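You operate a simulated robot arm through the tools that you are given. There is no shell and no other tool. Be economical: measure what you need, move in short steps, check, and stop when the job is done.

You run a simulated robot arm. Do the job below in one go: nothing can be reset, and whatever is moved stays where it is left.

TASK
Stop the lid film, feed it 2 times, then turn the roller switch to hold and the air off.
Fine: one press on STOP.
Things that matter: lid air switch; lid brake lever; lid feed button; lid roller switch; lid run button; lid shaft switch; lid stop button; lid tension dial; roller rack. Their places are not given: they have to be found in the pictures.

The check looks at the end state, three seconds after you hand in, the way a careful person would. Anything else that was tipped, shoved, dropped, spilled or broken makes it a failure. Lids that push on must go on centred and level and be pressed home; caps that screw on are set level and turned clockwise until they are tight.

THE ROBOT
A 7-joint arm with a two-finger parallel gripper, fixed in place. Base frame: the origin is at the foot of the arm, x ahead of it, y to its left, z up. Readings come in mm, degrees, newtons and seconds.
With the tool pointing down near the work surface it reaches from about 240 to 680 mm from the base axis. Its first joint turns from -66.0 to 66.0 degrees. Payload 2.4 kg.
The TCP is the grasp point between the finger pads, 30 mm short of the fingertips. In the tool frame z runs along the fingers and y along their closing line. Largest opening 94 mm; finger width 28, thickness 10; the body of the gripper, 50 by 96 mm, starts 55 mm behind the TCP.
Orientation is that of the tool frame in the base frame, as a unit quaternion [w, x, y, z]. With the fingers straight down and closing along the base's y, the tool's x points along the base's -x, its y along +y and its z along -z.

THE INTERFACE
- The arm moves only by the tool play_rows. Its argument "motion" is a list of rows, each a list of 7 numbers: the shift along the base's x, y, z in mm, then the turn, a rotation vector about the base's x, y, z in rad, then the opening in per cent of the stroke, from 0 (shut) to 100 (fully open). In form: [[x, y, z, ax, ay, az, claw], ...]. A call has 1 to 8 rows; each row shifts and turns the commanded pose from where the row before left it. A row lasts 0.2 s, in which the tool goes at most 50 mm and 8.6 degrees; a call with a longer step from one row to the next is refused whole, and so is a gripper value outside its range. Where a pose cannot be reached the arm comes as near as it can. A force on the tool above 70 N (or 10 N above the force at the start of the call, whichever is more), or a blocked arm, ends the call early, and 0.2 s more pass. The fingers move at their own pace (about 153 mm/s each) and stop on an object; they squeeze with about 43 N. The grip force told is the motor's: it shows also when the fingers shut on nothing. Time passes only in rows, and 0.2 s behind the last, so rows that do not move let the fingers close. The reply holds the time, the measured pose of the TCP, the force on the tool along the base axes, the opening and the grip force, in the units named above and with some noise, with the torque about the TCP (base axes, N m) and any sound that the robot's microphone picked up.
- Cameras (640 x 400 px; columns grow to the right, rows downward): "scene" is fixed at [53.8, 500.9, 1439.3]; the picture's right is [-0.59, -0.80, 0.00], its down [-0.47, 0.35, -0.81] and it looks along [0.65, -0.48, -0.59] (base axes); focal length 356 px, centre (320, 200). "wrist" rides on the gripper at [76, 14, -102] in the tool frame; the picture's right is [-0.18, 0.98, 0.00], its down [-0.75, -0.14, -0.64] and it looks along [-0.63, -0.12, 0.77] (tool axes); focal length 243 px, centre (320, 200).
- capture(camera): a new picture of that camera. It takes no simulated time.
- probe_pixels(camera, pixels): for up to 12 pixels [column, row] of the newest picture of that camera ("zoom" is the newest enlarged one), the place [x, y, z] in the base frame of the surface seen there, good to about 3 mm, but the place of the scene camera against the robot may be out by one fixed shift of up to 18 mm in any direction. It takes no simulated time.
- close_up(camera, box): a new picture of the part [left, top, right, bottom] of that camera's present view, enlarged. It takes no simulated time.
- close_job(): hands the job in; it is judged then, once.

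Work in short steps. Measure before you move; look again where a grasp or a placing could have gone wrong, and mend it. You have 80 turns and 54 pictures in all, those below and enlarged ones among them. Open the gripper and draw the arm clear of the work before you hand the job in, unless the task says otherwise; then end with one line.

The tools are called after "Request:" by a JSON object that holds its "method" and its "body". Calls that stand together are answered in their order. play_rows: Moves the arm, as the interface text tells. Its arguments: {"type":"object","properties":{"motion":{"type":"array","items":{"type":"array","items":{"type":"number"}}}},"required":["motion"]} The other tools are called the same way: capture (camera) takes a picture; probe_pixels (camera, pixels) gives the place of the surface under pixels of a picture; close_up (camera, box) takes an enlarged picture of a part of a camera's view; close_job () hands the job in.

At the start:

```text
t: 0.0
position: [288.7, 174.1, 1187.4]
orientation: [0.0, 0.0, 1.0, 0.001]
contact_force: [1.2, 0.0, -0.5]
moment: [-0.05, -0.02, 0.02]
grip_width: 94.0
grip_force: 0.0
```

scene: 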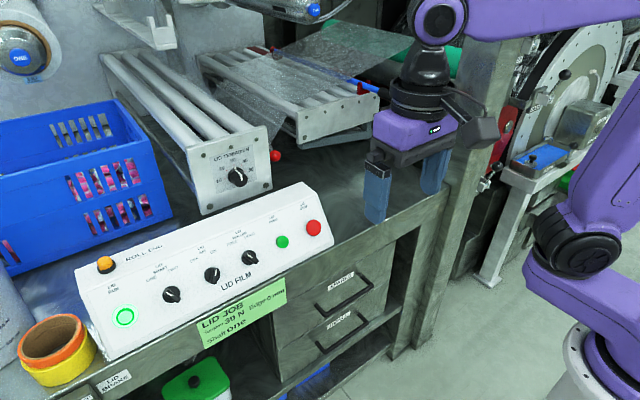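
wrist: 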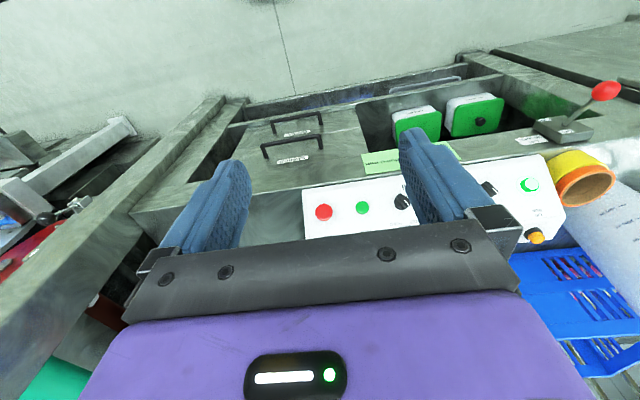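

The scene shows the LID FILM panel around columns 75-335, rows 180-360; I enlarge it to read the labels.

Request:
{"method": "close_up", "body": {"camera": "scene", "box": [70, 175, 340, 345]}}

Request:
{"method": "close_up", "body": {"camera": "scene", "box": [220, 190, 340, 265]}}

Request:
{"method": "close_up", "body": {"camera": "scene", "box": [90, 235, 220, 316]}}

```text
2.35 times, centred on (205, 260) of scene
```

zoom: 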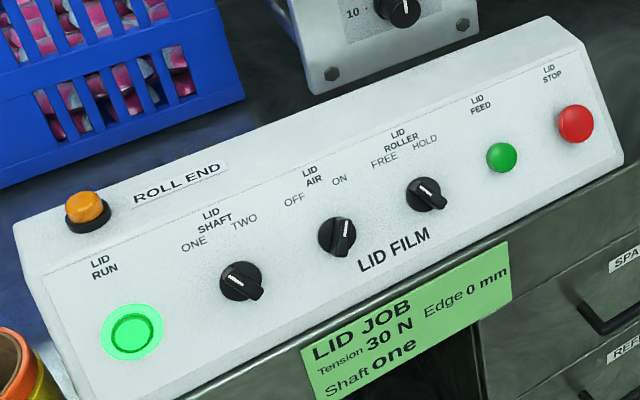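

```text
5.33 times, centred on (280, 228) of scene
```

zoom: 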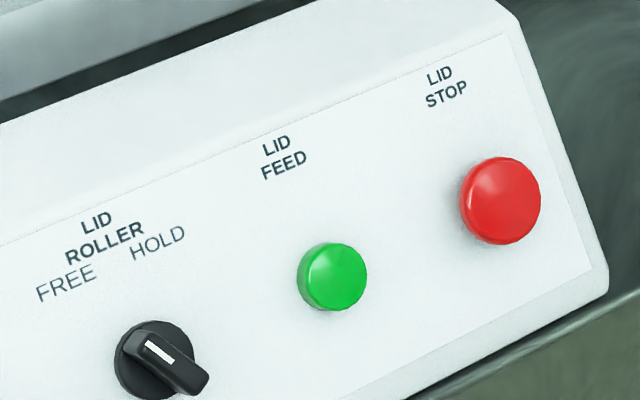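

```text
4.92 times, centred on (155, 276) of scene
```

zoom: 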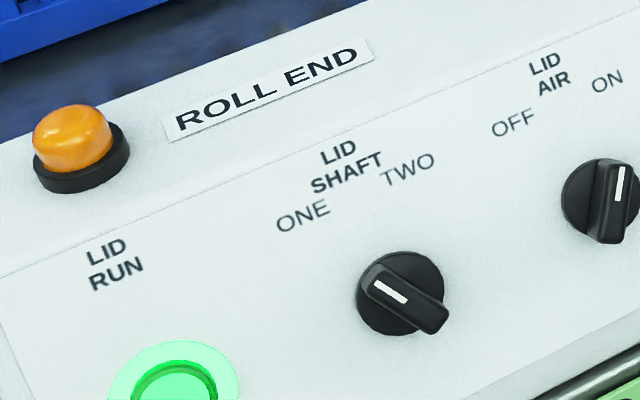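

Roller points to FREE and air to ON. I probe buttons, knobs and panel face points (stop ~(313,228), feed ~(282,242), roller ~(249,257), air ~(212,275)).

Request:
{"method": "probe_pixels", "body": {"camera": "scene", "pixels": [[313, 227], [282, 242], [249, 257], [211, 274], [300, 225], [325, 245], [265, 255], [262, 228], [228, 265], [150, 310], [145, 285], [294, 195]]}}

Request:
{"method": "capture", "body": {"camera": "scene"}}

```text
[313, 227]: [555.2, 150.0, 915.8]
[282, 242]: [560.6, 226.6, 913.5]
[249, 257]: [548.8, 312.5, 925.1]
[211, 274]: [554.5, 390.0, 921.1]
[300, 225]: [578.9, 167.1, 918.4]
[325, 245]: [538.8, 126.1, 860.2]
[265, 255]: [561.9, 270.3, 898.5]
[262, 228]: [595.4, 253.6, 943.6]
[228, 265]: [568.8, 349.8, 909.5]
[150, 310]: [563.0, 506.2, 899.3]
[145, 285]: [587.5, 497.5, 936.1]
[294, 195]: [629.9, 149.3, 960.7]
```

```text
48 pictures are left
```

scene: 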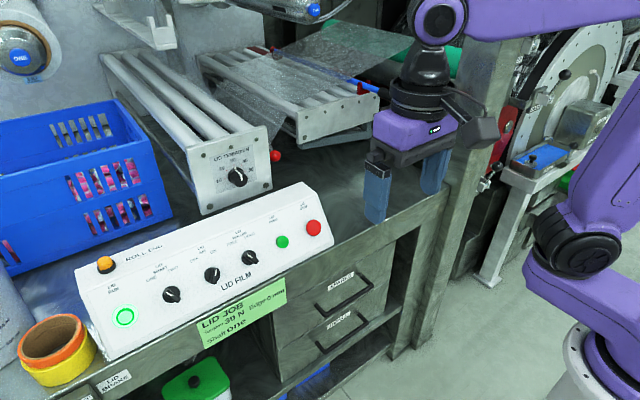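

The face slopes about 55° from horizontal (normal ≈ [-0.82, 0, 0.57]). I tilt the tool to face it and shut the fingers, moving to a standoff in front of STOP.

Request:
{"method": "play_rows", "body": {"motion": [[15, -3.5, -15, 0, -0.137, 0, 0], [15, -3.5, -20, 0, -0.137, 0, 0], [15, -3.5, -25, 0, -0.137, 0, 0], [15, -3.5, -25, 0, -0.137, 0, 0], [15, -3.5, -25, 0, -0.137, 0, 0], [15, -3.5, -30, 0, -0.137, 0, 0], [15, -3.1, -30, 0, -0.137, 0, 0], [0, 0, 0, 0, 0, 0, 0]]}}

Request:
{"method": "capture", "body": {"camera": "wrist"}}

```text
t: 1.8
position: [395.9, 149.7, 1017.1]
orientation: [0.461, 0.0, 0.887, 0.0]
contact_force: [0.7, 0.0, 0.0]
moment: [0.02, 0.02, 0.04]
grip_width: 0.0
grip_force: 32.6
```

```text
47 pictures are left
```

wrist: 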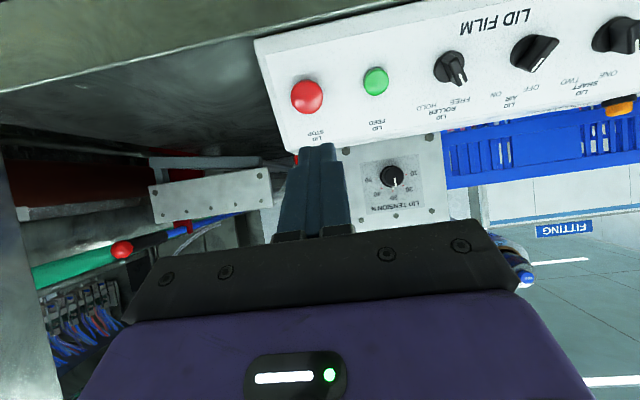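

Wrist view (upside-down) shows STOP at (307,96), FEED (376,81), ROLLER knob (452,68), AIR knob (534,53). Probing them and the face with the unshifted wrist camera.

Request:
{"method": "probe_pixels", "body": {"camera": "wrist", "pixels": [[307, 96], [376, 81], [376, 78], [455, 68], [535, 52], [340, 75], [342, 115], [415, 65], [415, 115], [490, 55], [500, 85], [285, 60]]}}

Request:
{"method": "close_up", "body": {"camera": "wrist", "box": [420, 20, 580, 120]}}

```text
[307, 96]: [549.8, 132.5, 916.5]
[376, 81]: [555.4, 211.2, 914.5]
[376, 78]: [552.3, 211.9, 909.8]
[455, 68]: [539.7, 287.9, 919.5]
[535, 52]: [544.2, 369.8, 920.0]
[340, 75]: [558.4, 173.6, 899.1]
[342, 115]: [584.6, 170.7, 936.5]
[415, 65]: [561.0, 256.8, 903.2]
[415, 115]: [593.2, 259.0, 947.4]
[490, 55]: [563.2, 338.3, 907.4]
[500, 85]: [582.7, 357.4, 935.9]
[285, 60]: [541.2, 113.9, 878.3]
```

```text
4.00 times, centred on (500, 70) of wrist
```

zoom: 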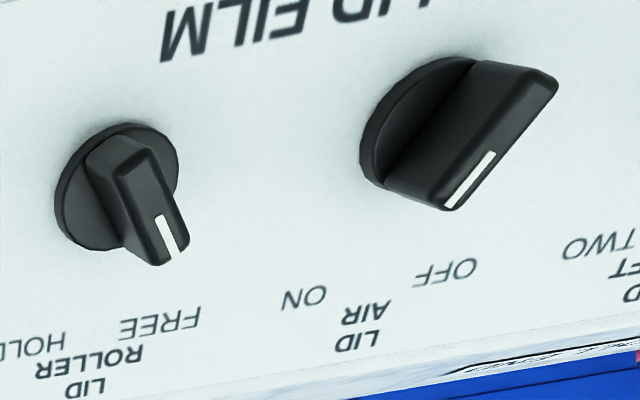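

Face normal confirmed; tool is aligned. STOP top sits ~17 mm proud at y=132.5; I move to ~14 mm in front of it.

Request:
{"method": "play_rows", "body": {"motion": [[23.5, -3.4, -15.2, 0, 0, 0, 0], [23.5, -3.4, -15.2, 0, 0, 0, 0], [23.5, -3.5, -15.2, 0, 0, 0, 0], [23.5, -3.5, -15.2, 0, 0, 0, 0], [23.5, -3.5, -15.2, 0, 0, 0, 0], [0, 0, 0, 0, 0, 0, 0]]}}

Request:
{"method": "capture", "body": {"camera": "wrist"}}

Request:
{"method": "close_up", "body": {"camera": "scene", "box": [220, 165, 380, 265]}}

```text
t: 3.2
position: [512.2, 134.0, 941.4]
orientation: [0.461, 0.0, 0.887, -0.001]
contact_force: [0.0, 0.1, -0.1]
moment: [0.01, -0.01, 0.02]
grip_width: 0.0
grip_force: 33.2
```

```text
45 pictures are left
```

wrist: 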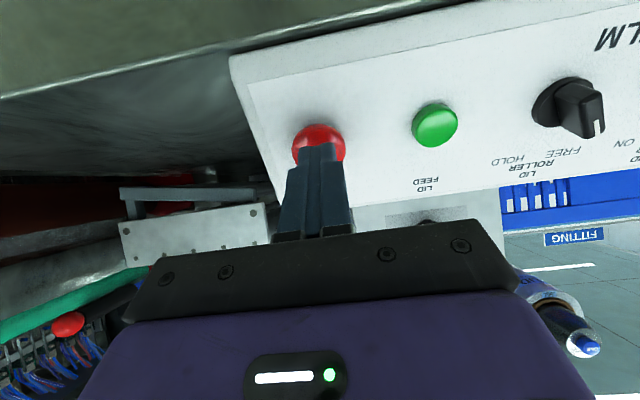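

```text
4.00 times, centred on (300, 215) of scene
```

zoom: 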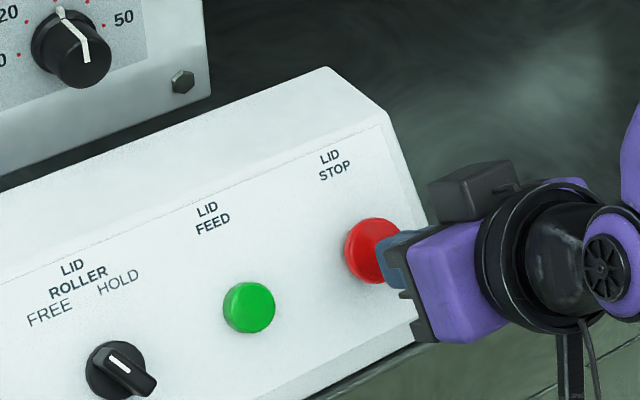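

Fingers are centred in front of STOP (wrist ~(318,145)). I advance 19 mm along the normal in small steps.

Request:
{"method": "play_rows", "body": {"motion": [[4.9, -0.5, -3.5, 0, 0, 0, 0], [4.9, -0.5, -3.5, 0, 0, 0, 0], [2.4, 0, -1.7, 0, 0, 0, 0], [1.6, 0, -1.2, 0, 0, 0, 0], [1.6, 0, -1.2, 0, 0, 0, 0]]}}

```text
t: 4.4
position: [527.2, 132.4, 930.3]
orientation: [0.461, 0.0, 0.887, 0.0]
contact_force: [-1.3, -0.7, 1.6]
moment: [0.03, -0.05, -0.04]
grip_width: 0.2
grip_force: 32.6
heard: click
```

A click was heard with light contact. I check the RUN lamp before deciding whether the press is complete.

Request:
{"method": "close_up", "body": {"camera": "scene", "box": [70, 175, 340, 345]}}

```text
2.35 times, centred on (205, 260) of scene
```

zoom: 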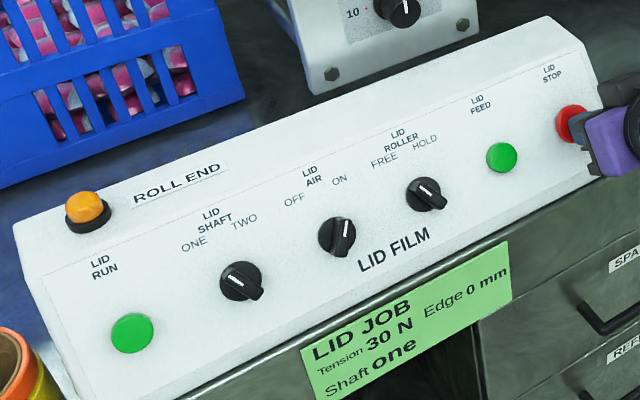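

RUN lamp is out: the film stopped. I back off 35 mm along the normal and shift over to FEED (y≈211.5).

Request:
{"method": "play_rows", "body": {"motion": [[-14.3, 0, 10.1, 0, 0, 0, 0], [-14.3, 0, 10.1, 0, 0, 0, 0], [0, 40, 0, 0, 0, 0, 0], [0, 39, 0, 0, 0, 0, 0], [0, 0, 0, 0, 0, 0, 0]]}}

Request:
{"method": "capture", "body": {"camera": "wrist"}}

```text
t: 5.6
position: [500.1, 212.4, 949.3]
orientation: [0.461, 0.0, 0.888, 0.0]
contact_force: [0.2, 0.2, 0.4]
moment: [0.0, 0.0, 0.0]
grip_width: 0.1
grip_force: 32.4
```

```text
42 pictures are left
```

wrist: 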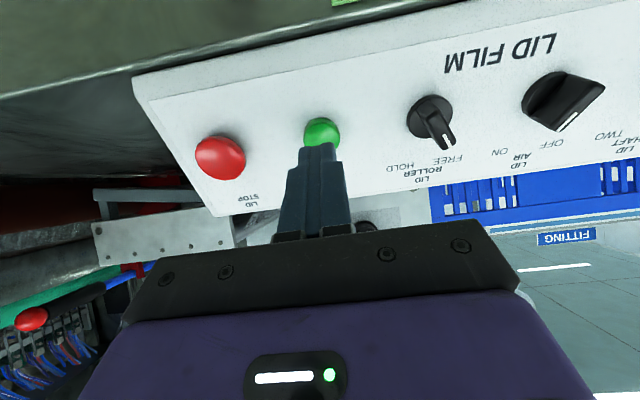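

FEED is at (322,132) right ahead of the fingertips; STOP seems released. Probe to confirm, along with the nearby knobs.

Request:
{"method": "probe_pixels", "body": {"camera": "wrist", "pixels": [[322, 131], [322, 123], [314, 133], [331, 133], [445, 136], [432, 112], [574, 121], [590, 85], [420, 115], [439, 126], [560, 95]]}}

Request:
{"method": "close_up", "body": {"camera": "wrist", "box": [390, 60, 630, 210]}}

```text
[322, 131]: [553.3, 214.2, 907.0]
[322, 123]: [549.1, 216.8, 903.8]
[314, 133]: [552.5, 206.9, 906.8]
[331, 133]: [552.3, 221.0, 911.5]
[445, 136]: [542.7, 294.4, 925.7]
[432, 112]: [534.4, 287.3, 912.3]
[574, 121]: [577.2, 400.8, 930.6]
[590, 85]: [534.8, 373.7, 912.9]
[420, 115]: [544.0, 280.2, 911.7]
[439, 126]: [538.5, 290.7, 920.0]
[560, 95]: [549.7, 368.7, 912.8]
```

```text
2.67 times, centred on (510, 135) of wrist
```

zoom: 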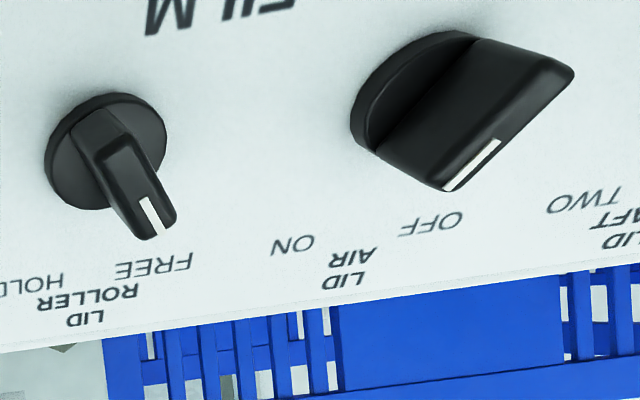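

FEED top is at n≈73, so ~38 mm ahead of the tips. Advance 41 mm, slow at the end.

Request:
{"method": "play_rows", "body": {"motion": [[12, 0, -8.7, 0, 0, 0, 0], [12, 0, -8.7, 0, 0, 0, 0], [4.1, 0, -2.9, 0, 0, 0, 0], [2.0, 0, -1.45, 0, 0, 0, 0], [2.0, 0, -1.45, 0, 0, 0, 0], [1.6, 0, -1.15, 0, 0, 0, 0]]}}

```text
t: 7.0
position: [532.2, 210.1, 924.7]
orientation: [0.461, 0.0, 0.887, 0.0]
contact_force: [-4.6, -0.9, 0.9]
moment: [0.01, -0.01, 0.01]
grip_width: 0.0
grip_force: 33.0
heard: click
```

One click heard. I back off 15 mm, pause, then check that one feed happened.

Request:
{"method": "play_rows", "body": {"motion": [[-6.1, 0, 4.3, 0, 0, 0, 0], [-6.1, 0, 4.3, 0, 0, 0, 0], [0, 0, 0, 0, 0, 0, 0], [0, 0, 0, 0, 0, 0, 0], [0, 0, 0, 0, 0, 0, 0]]}}

Request:
{"method": "capture", "body": {"camera": "scene"}}

```text
t: 8.2
position: [520.6, 210.4, 934.9]
orientation: [0.462, 0.0, 0.887, 0.0]
contact_force: [1.1, 0.3, 0.5]
moment: [-0.03, 0.01, -0.01]
grip_width: 0.1
grip_force: 32.9
```

```text
40 pictures are left
```

scene: 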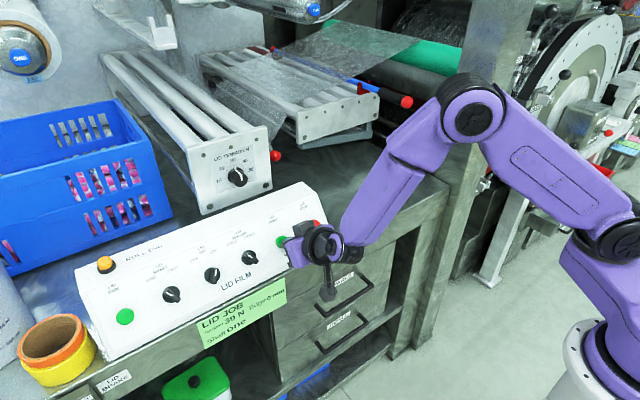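

Clear of the button now; I press FEED the second time with the same travel.

Request:
{"method": "play_rows", "body": {"motion": [[6.1, 0, -4.3, 0, 0, 0, 0], [3, 0, -2.1, 0, 0, 0, 0], [1.6, 0, -1.15, 0, 0, 0, 0], [1.5, 0, -1.05, 0, 0, 0, 0], [0, 0, 0, 0, 0, 0, 0]]}}

```text
t: 9.4
position: [532.4, 210.4, 925.8]
orientation: [0.462, 0.0, 0.887, 0.0]
contact_force: [-1.0, 0.6, 3.1]
moment: [0.03, -0.05, -0.01]
grip_width: 0.1
grip_force: 33.2
heard: click
```

Second click heard. I back off 60 mm and move towards the roller knob for a closer look.

Request:
{"method": "play_rows", "body": {"motion": [[-12.2, 0, 8.7, 0, 0, 0, 0], [-18.4, 0, 13, 0, 0, 0, 0], [-18.4, 20, 13, 0, 0, 0, 0], [0, 35, 0, 0, 0, 0, 0], [0, 0, 0, 0, 0, 0, 0]]}}

Request:
{"method": "capture", "body": {"camera": "wrist"}}

Request:
{"method": "close_up", "body": {"camera": "wrist", "box": [330, 50, 490, 150]}}

```text
t: 10.6
position: [485.2, 266.7, 959.0]
orientation: [0.461, 0.0, 0.888, 0.0]
contact_force: [0.1, -0.2, 0.2]
moment: [-0.01, -0.02, 0.0]
grip_width: 0.2
grip_force: 33.2
```

```text
39 pictures are left
```

wrist: 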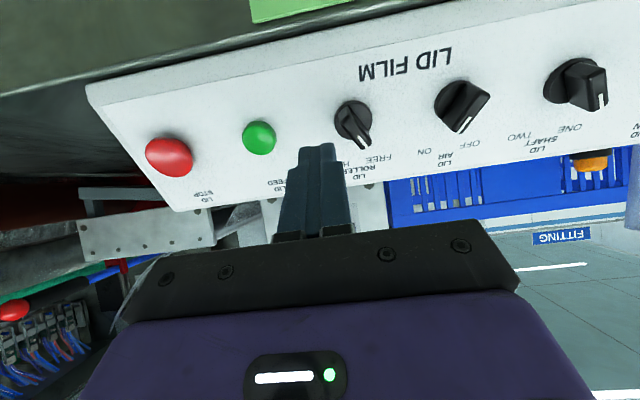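

```text
4.00 times, centred on (410, 100) of wrist
```

zoom: 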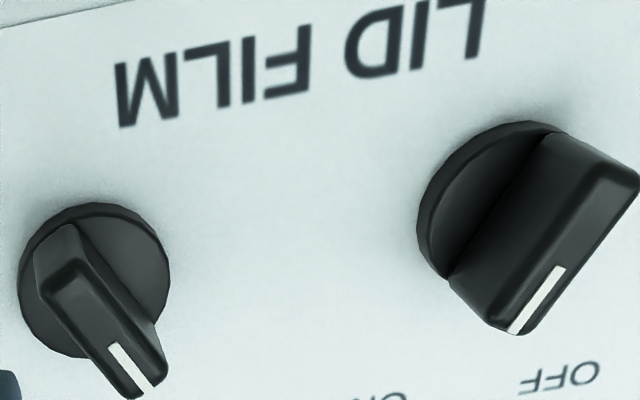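

Probing handle-top ends and disc edges of both knobs in the zoom picture.

Request:
{"method": "probe_pixels", "body": {"camera": "zoom", "pixels": [[118, 352], [146, 385], [62, 278], [95, 322], [165, 275], [100, 208], [24, 270], [554, 272], [518, 328], [620, 185], [575, 245], [430, 230]]}}

```text
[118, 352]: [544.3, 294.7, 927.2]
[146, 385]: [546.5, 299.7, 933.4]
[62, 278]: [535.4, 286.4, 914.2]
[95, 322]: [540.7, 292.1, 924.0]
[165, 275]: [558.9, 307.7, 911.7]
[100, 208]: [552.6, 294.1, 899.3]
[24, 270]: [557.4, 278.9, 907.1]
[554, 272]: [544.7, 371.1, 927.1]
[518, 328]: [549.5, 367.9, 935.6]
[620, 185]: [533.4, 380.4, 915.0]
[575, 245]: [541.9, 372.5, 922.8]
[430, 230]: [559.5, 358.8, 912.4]
```

Roller handle: centre ≈ y 293, u 1066, pointer ~30° to the left (FREE). I centre over it, rotate the tool 30° counterclockwise (seen from front), and open to 40%.

Request:
{"method": "play_rows", "body": {"motion": [[0.5, 6.6, 0.7, -0.107, 0, 0.0757, 40], [0.5, 6.6, 0.7, -0.107, 0, 0.0757, 40], [0.5, 6.6, 0.7, -0.107, 0, 0.0757, 40], [0.5, 6.7, 0.8, -0.107, 0, 0.0757, 40], [0, 0, 0, 0, 0, 0, 40]]}}

Request:
{"method": "capture", "body": {"camera": "wrist"}}

```text
t: 11.8
position: [485.0, 291.0, 964.1]
orientation: [0.445, -0.231, 0.857, -0.119]
contact_force: [-0.8, 0.2, -0.4]
moment: [-0.02, -0.01, 0.0]
grip_width: 37.4
grip_force: 0.0
```

```text
37 pictures are left
```

wrist: 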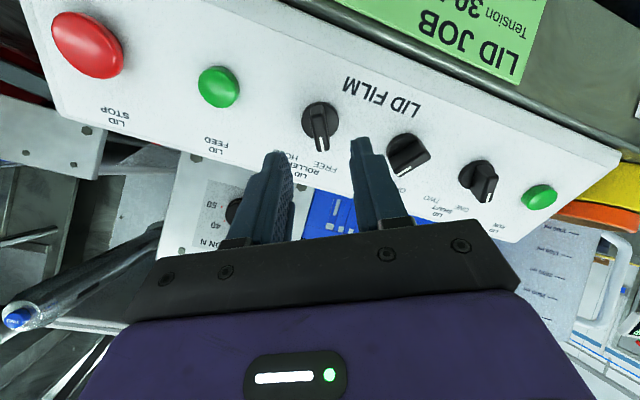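

Handle is now aligned with the fingers (vertical at (320,125)). I advance 35 mm first and check centring.

Request:
{"method": "play_rows", "body": {"motion": [[14.3, 1, -10.2, 0, 0, 0, 40], [14.3, 1, -10.2, 0, 0, 0, 40], [0, 0, 0, 0, 0, 0, 40]]}}

Request:
{"method": "close_up", "body": {"camera": "wrist", "box": [220, 50, 420, 175]}}

Request:
{"method": "close_up", "body": {"camera": "scene", "box": [170, 180, 330, 280]}}

```text
t: 12.6
position: [515.7, 292.6, 942.1]
orientation: [0.446, -0.231, 0.857, -0.118]
contact_force: [0.2, 0.3, 0.2]
moment: [0.03, 0.05, -0.01]
grip_width: 37.6
grip_force: 0.0
```

```text
3.20 times, centred on (320, 112) of wrist
```

zoom: 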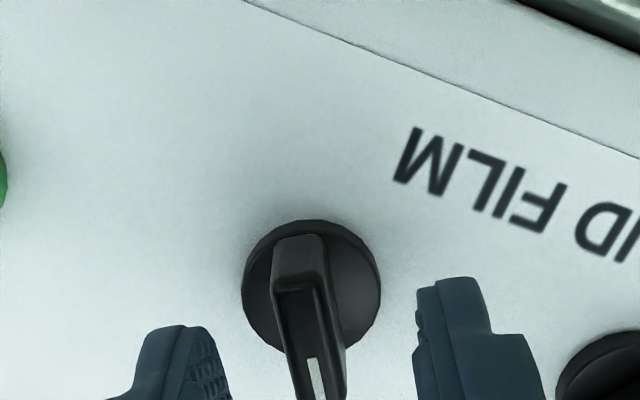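

```text
4.00 times, centred on (250, 230) of scene
```

zoom: 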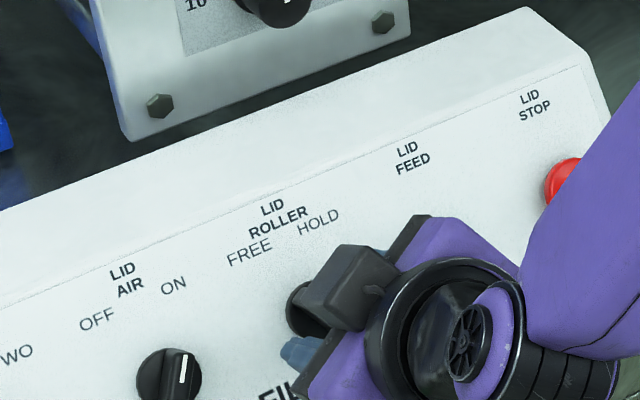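

Fingers straddle the knob. Advance another 17 mm, then close on the handle.

Request:
{"method": "play_rows", "body": {"motion": [[7, 0, -4.9, 0, 0, 0, 40], [7, 0, -4.9, 0, 0, 0, 40], [0, 0, 0, 0, 0, 0, 40], [0, 0, 0, 0, 0, 0, 20], [0, 0, 0, 0, 0, 0, 0], [0, 0, 0, 0, 0, 0, 0]]}}

Request:
{"method": "close_up", "body": {"camera": "wrist", "box": [220, 50, 420, 175]}}

```text
t: 14.0
position: [528.7, 291.4, 933.4]
orientation: [0.446, -0.229, 0.857, -0.12]
contact_force: [-1.6, -5.6, 3.6]
moment: [0.0, -0.38, -0.03]
grip_width: 10.9
grip_force: 44.8
```

```text
3.20 times, centred on (320, 112) of wrist
```

zoom: 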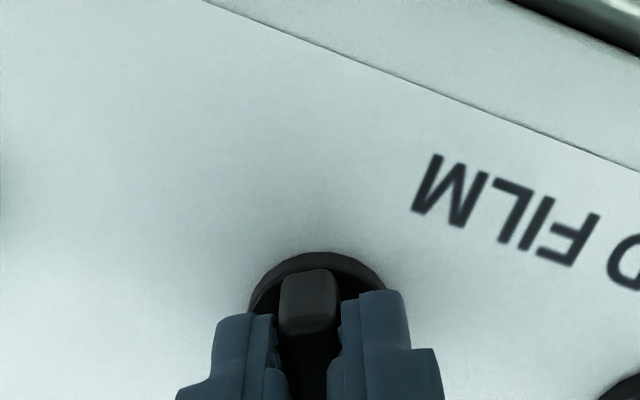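

Handle is held (10.9 mm). I turn clockwise about the normal, ~56° in 7 rows.

Request:
{"method": "play_rows", "body": {"motion": [[0, 0, 0, 0.114, 0, -0.081, 0], [0, 0, 0, 0.114, 0, -0.081, 0], [0, 0, 0, 0.114, 0, -0.081, 0], [0, 0, 0, 0.114, 0, -0.081, 0], [0, 0, 0, 0.114, 0, -0.081, 0], [0, 0, 0, 0.114, 0, -0.081, 0], [0, 0, 0, 0.114, 0, -0.081, 0]]}}

Request:
{"method": "close_up", "body": {"camera": "scene", "box": [170, 180, 330, 280]}}

```text
t: 15.6
position: [529.6, 293.2, 933.3]
orientation: [0.45, 0.202, 0.864, 0.103]
contact_force: [5.8, -9.5, 7.0]
moment: [0.31, 0.69, 0.47]
grip_width: 10.9
grip_force: 44.7
```

```text
4.00 times, centred on (250, 230) of scene
```

zoom: 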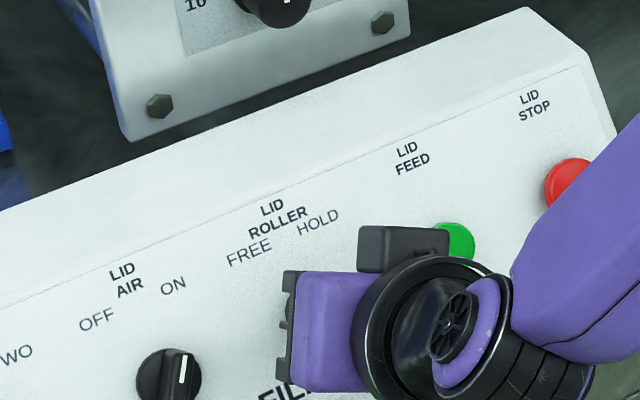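

Turned ~56° with modest load and no click reported; I add ~6° more then open.

Request:
{"method": "play_rows", "body": {"motion": [[0, 0, 0, 0.086, 0, -0.061, 0], [0, 0, 0, 0, 0, 0, 0]]}}

```text
t: 16.2
position: [527.7, 293.0, 933.1]
orientation: [0.444, 0.244, 0.853, 0.126]
contact_force: [6.5, -7.6, 7.7]
moment: [-1.15, -0.22, 0.85]
grip_width: 11.0
grip_force: 44.7
```

Torque about the normal rose to ~1.4 N·m, suggesting the end stop. Open and back off.

Request:
{"method": "play_rows", "body": {"motion": [[0, 0, 0, 0, 0, 0, 20], [0, 0, 0, 0, 0, 0, 40], [0, 0, 0, 0, 0, 0, 40], [-12.2, 0, 8.7, 0, 0, 0, 40], [-18, 0, 12.8, 0, 0, 0, 40], [-18, 0, 12.8, 0, 0, 0, 40], [0, 0, 0, 0, 0, 0, 40]]}}

Request:
{"method": "capture", "body": {"camera": "wrist"}}

Request:
{"method": "close_up", "body": {"camera": "scene", "box": [170, 180, 330, 280]}}

```text
t: 17.8
position: [480.6, 292.4, 966.0]
orientation: [0.443, 0.247, 0.853, 0.125]
contact_force: [-0.5, 0.4, -0.1]
moment: [-0.02, -0.01, -0.01]
grip_width: 37.5
grip_force: 0.1
```

```text
32 pictures are left
```

wrist: 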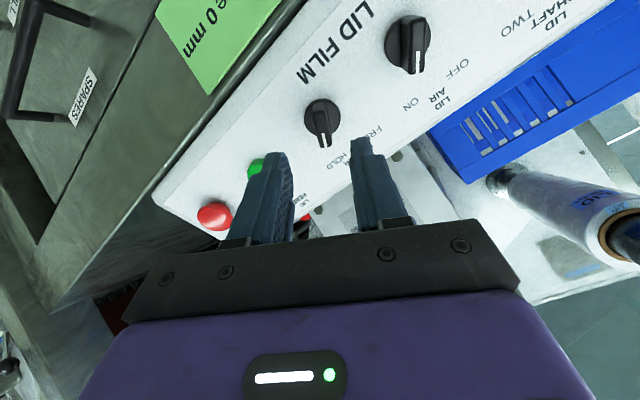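

```text
4.00 times, centred on (250, 230) of scene
```

zoom: 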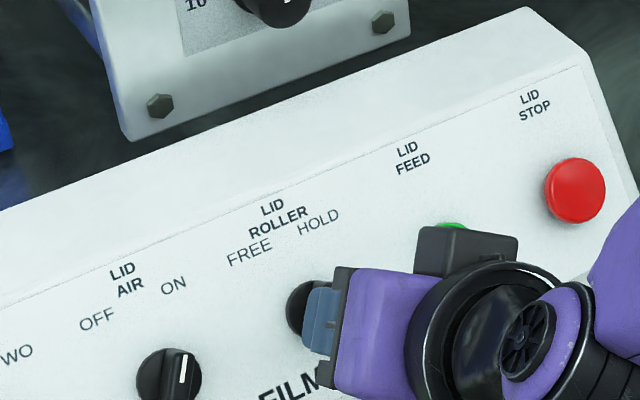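

Roller is now at HOLD, parallel to the AIR handle at ON. The tool angle already suits AIR, so I shift +81 mm in y to it.

Request:
{"method": "play_rows", "body": {"motion": [[0, 40, 0, 0, 0, 0, 40], [0, 41, 0, 0, 0, 0, 40], [14.3, 0, -10.2, 0, 0, 0, 40], [0, 0, 0, 0, 0, 0, 40]]}}

Request:
{"method": "capture", "body": {"camera": "wrist"}}

Request:
{"method": "close_up", "body": {"camera": "scene", "box": [170, 180, 330, 280]}}

```text
t: 18.8
position: [493.0, 374.6, 955.5]
orientation: [0.444, 0.245, 0.853, 0.126]
contact_force: [0.0, -0.1, -0.4]
moment: [-0.02, -0.01, 0.01]
grip_width: 37.5
grip_force: 0.1
```

```text
30 pictures are left
```

wrist: 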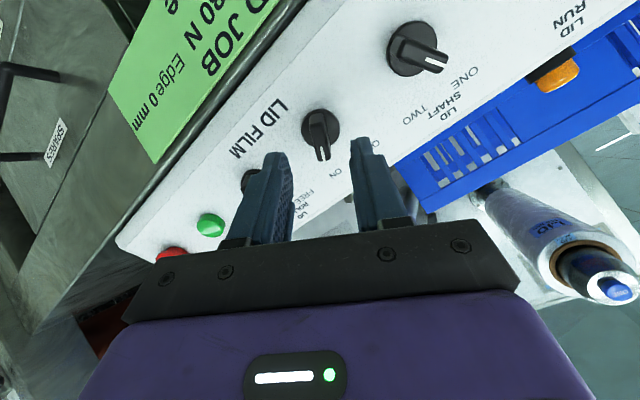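

```text
4.00 times, centred on (250, 230) of scene
```

zoom: 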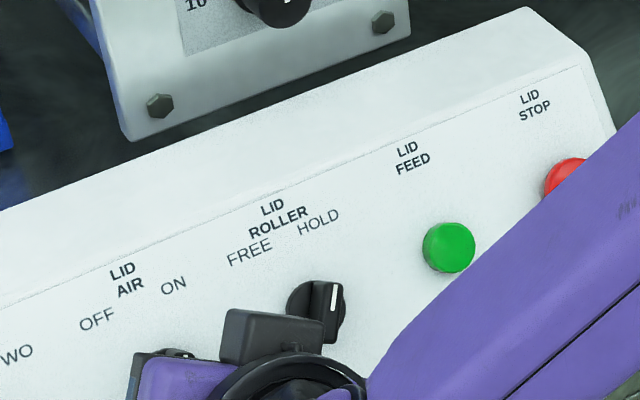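

Roller confirmed at HOLD. AIR knob at (320,128) is centred between the fingers; advance 43 mm, then close.

Request:
{"method": "play_rows", "body": {"motion": [[14, 0, -10, 0, 0, 0, 40], [12, 0, -8.5, 0, 0, 0, 40], [9.3, 0, -6.6, 0, 0, 0, 40], [0, 0, 0, 0, 0, 0, 40], [0, 0, 0, 0, 0, 0, 20], [0, 0, 0, 0, 0, 0, 0], [0, 0, 0, 0, 0, 0, 0]]}}

Request:
{"method": "close_up", "body": {"camera": "wrist", "box": [220, 50, 420, 175]}}

```text
t: 20.4
position: [530.0, 373.7, 931.7]
orientation: [0.443, 0.245, 0.853, 0.124]
contact_force: [-3.1, -4.5, -1.3]
moment: [-0.94, -0.27, 0.71]
grip_width: 11.1
grip_force: 44.2
```

```text
3.20 times, centred on (320, 112) of wrist
```

zoom: 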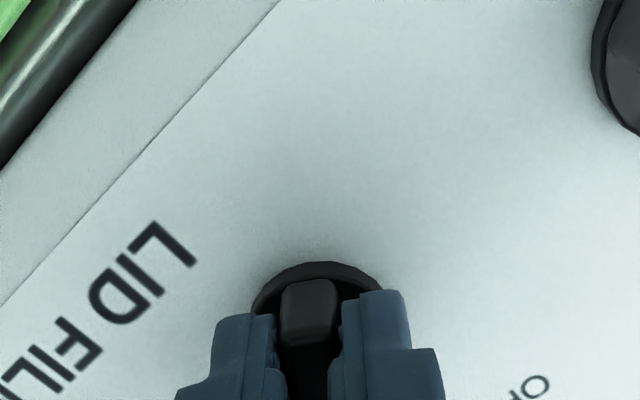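

Gripped on AIR (11.1 mm). I turn counterclockwise ~62° in 8 rows.

Request:
{"method": "play_rows", "body": {"motion": [[0, 0, 0, -0.112, 0, 0.0795, 0], [0, 0, 0, -0.112, 0, 0.0795, 0], [0, 0, 0, -0.112, 0, 0.0795, 0], [0, 0, 0, -0.112, 0, 0.0795, 0], [0, 0, 0, -0.112, 0, 0.0795, 0], [0, 0, 0, -0.112, 0, 0.0795, 0], [0, 0, 0, -0.112, 0, 0.0795, 0], [0, 0, 0, -0.112, 0, 0.0795, 0]]}}

```text
t: 22.2
position: [530.6, 371.5, 930.6]
orientation: [0.444, -0.235, 0.856, -0.123]
contact_force: [-25.4, -26.8, 7.0]
moment: [0.5, -0.26, -0.58]
grip_width: 10.8
grip_force: 44.6
```

Turn finished with stop-like load. Open and back off, then check.

Request:
{"method": "play_rows", "body": {"motion": [[0, 0, 0, 0, 0, 0, 20], [0, 0, 0, 0, 0, 0, 40], [0, 0, 0, 0, 0, 0, 40], [-12.2, 0, 8.7, 0, 0, 0, 40], [-24, 0, 17, 0, 0, 0, 40], [-30, 0, 21, 0, 0, 0, 40], [-30, 0, 30, 0, 0, 0, 40], [-20, -30, 30, 0, 0, 0, 40]]}}

Request:
{"method": "capture", "body": {"camera": "wrist"}}

Request:
{"method": "capture", "body": {"camera": "scene"}}

```text
t: 24.0
position: [414.5, 345.3, 1039.7]
orientation: [0.444, -0.237, 0.855, -0.123]
contact_force: [-0.3, -0.4, -0.8]
moment: [-0.02, -0.03, 0.02]
grip_width: 37.6
grip_force: 0.0
```

```text
27 pictures are left
```

wrist: 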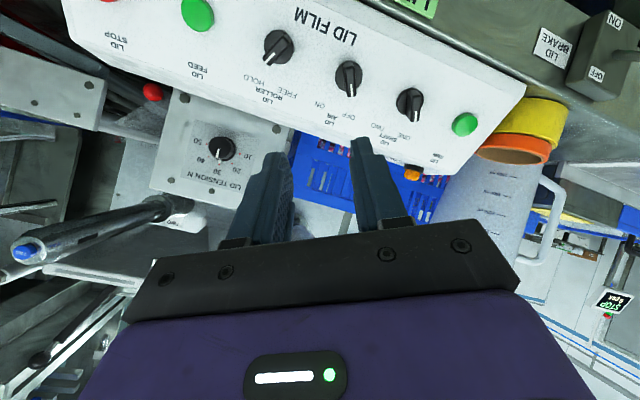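

```text
26 pictures are left
```

scene: 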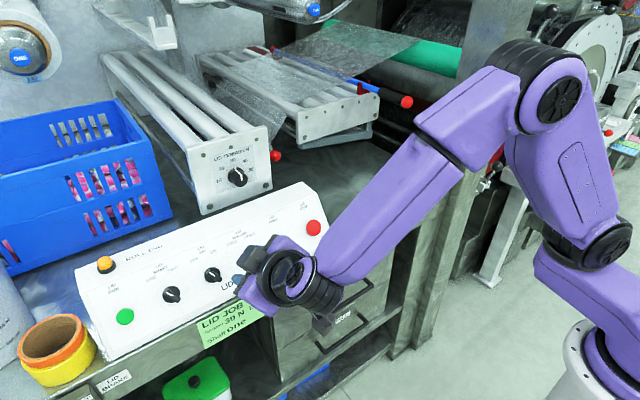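

Zooming to confirm final states of both switches and lamps.

Request:
{"method": "close_up", "body": {"camera": "wrist", "box": [180, 0, 500, 200]}}

Request:
{"method": "play_rows", "body": {"motion": [[-20, -30, 40, 0, 0, 0, 60], [-20, -30, 40, 0, 0, 0, 100], [-10, -30, 40, 0, 0, 0, 100], [0, 0, 0, 0, 0, 0, 100]]}}

Request:
{"method": "close_up", "body": {"camera": "scene", "box": [70, 175, 340, 345]}}

```text
2.00 times, centred on (340, 100) of wrist
```

zoom: 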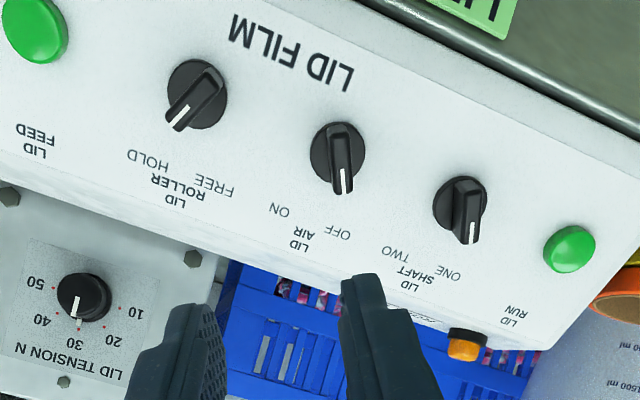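

```text
refused: row 1 steps farther than a row can; nothing moved
```

```text
2.35 times, centred on (205, 260) of scene
```

zoom: 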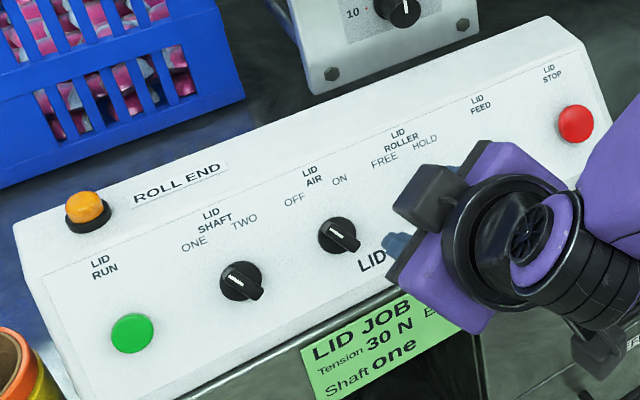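

AIR is at OFF (parallel to the shaft knob at ONE), ROLLER at HOLD, RUN dark. I draw the arm clear in smaller steps and open the gripper.

Request:
{"method": "play_rows", "body": {"motion": [[-15, -20, 30, 0, 0, 0, 60], [-15, -20, 30, 0, 0, 0, 100], [-15, -20, 30, 0, 0, 0, 100], [-5, -20, 30, 0, 0, 0, 100], [0, 0, 0, 0, 0, 0, 100]]}}

Request:
{"method": "capture", "body": {"camera": "scene"}}

```text
t: 25.2
position: [364.0, 265.2, 1159.1]
orientation: [0.445, -0.237, 0.855, -0.123]
contact_force: [-0.4, 0.4, -0.1]
moment: [-0.03, -0.01, -0.02]
grip_width: 94.4
grip_force: 0.1
```

```text
23 pictures are left
```

scene: 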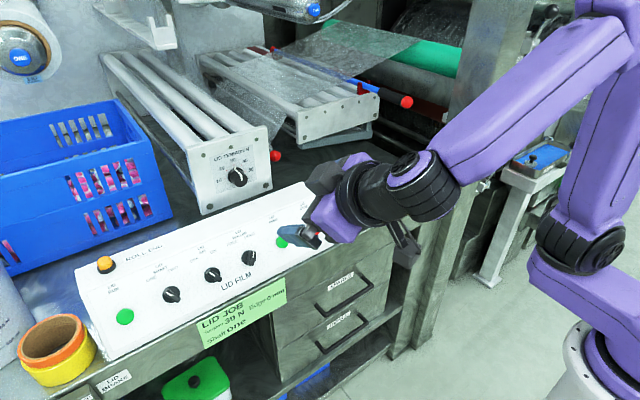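

The arm is clear, the gripper is open and nothing else was disturbed, so I hand in.

Request:
{"method": "close_job", "body": {}}

```text
The job is handed in.
```

I pressed STOP once and the RUN lamp went out, pressed FEED twice (one click each), then turned the roller switch to HOLD and the air switch to OFF; pictures confirm both switch positions.
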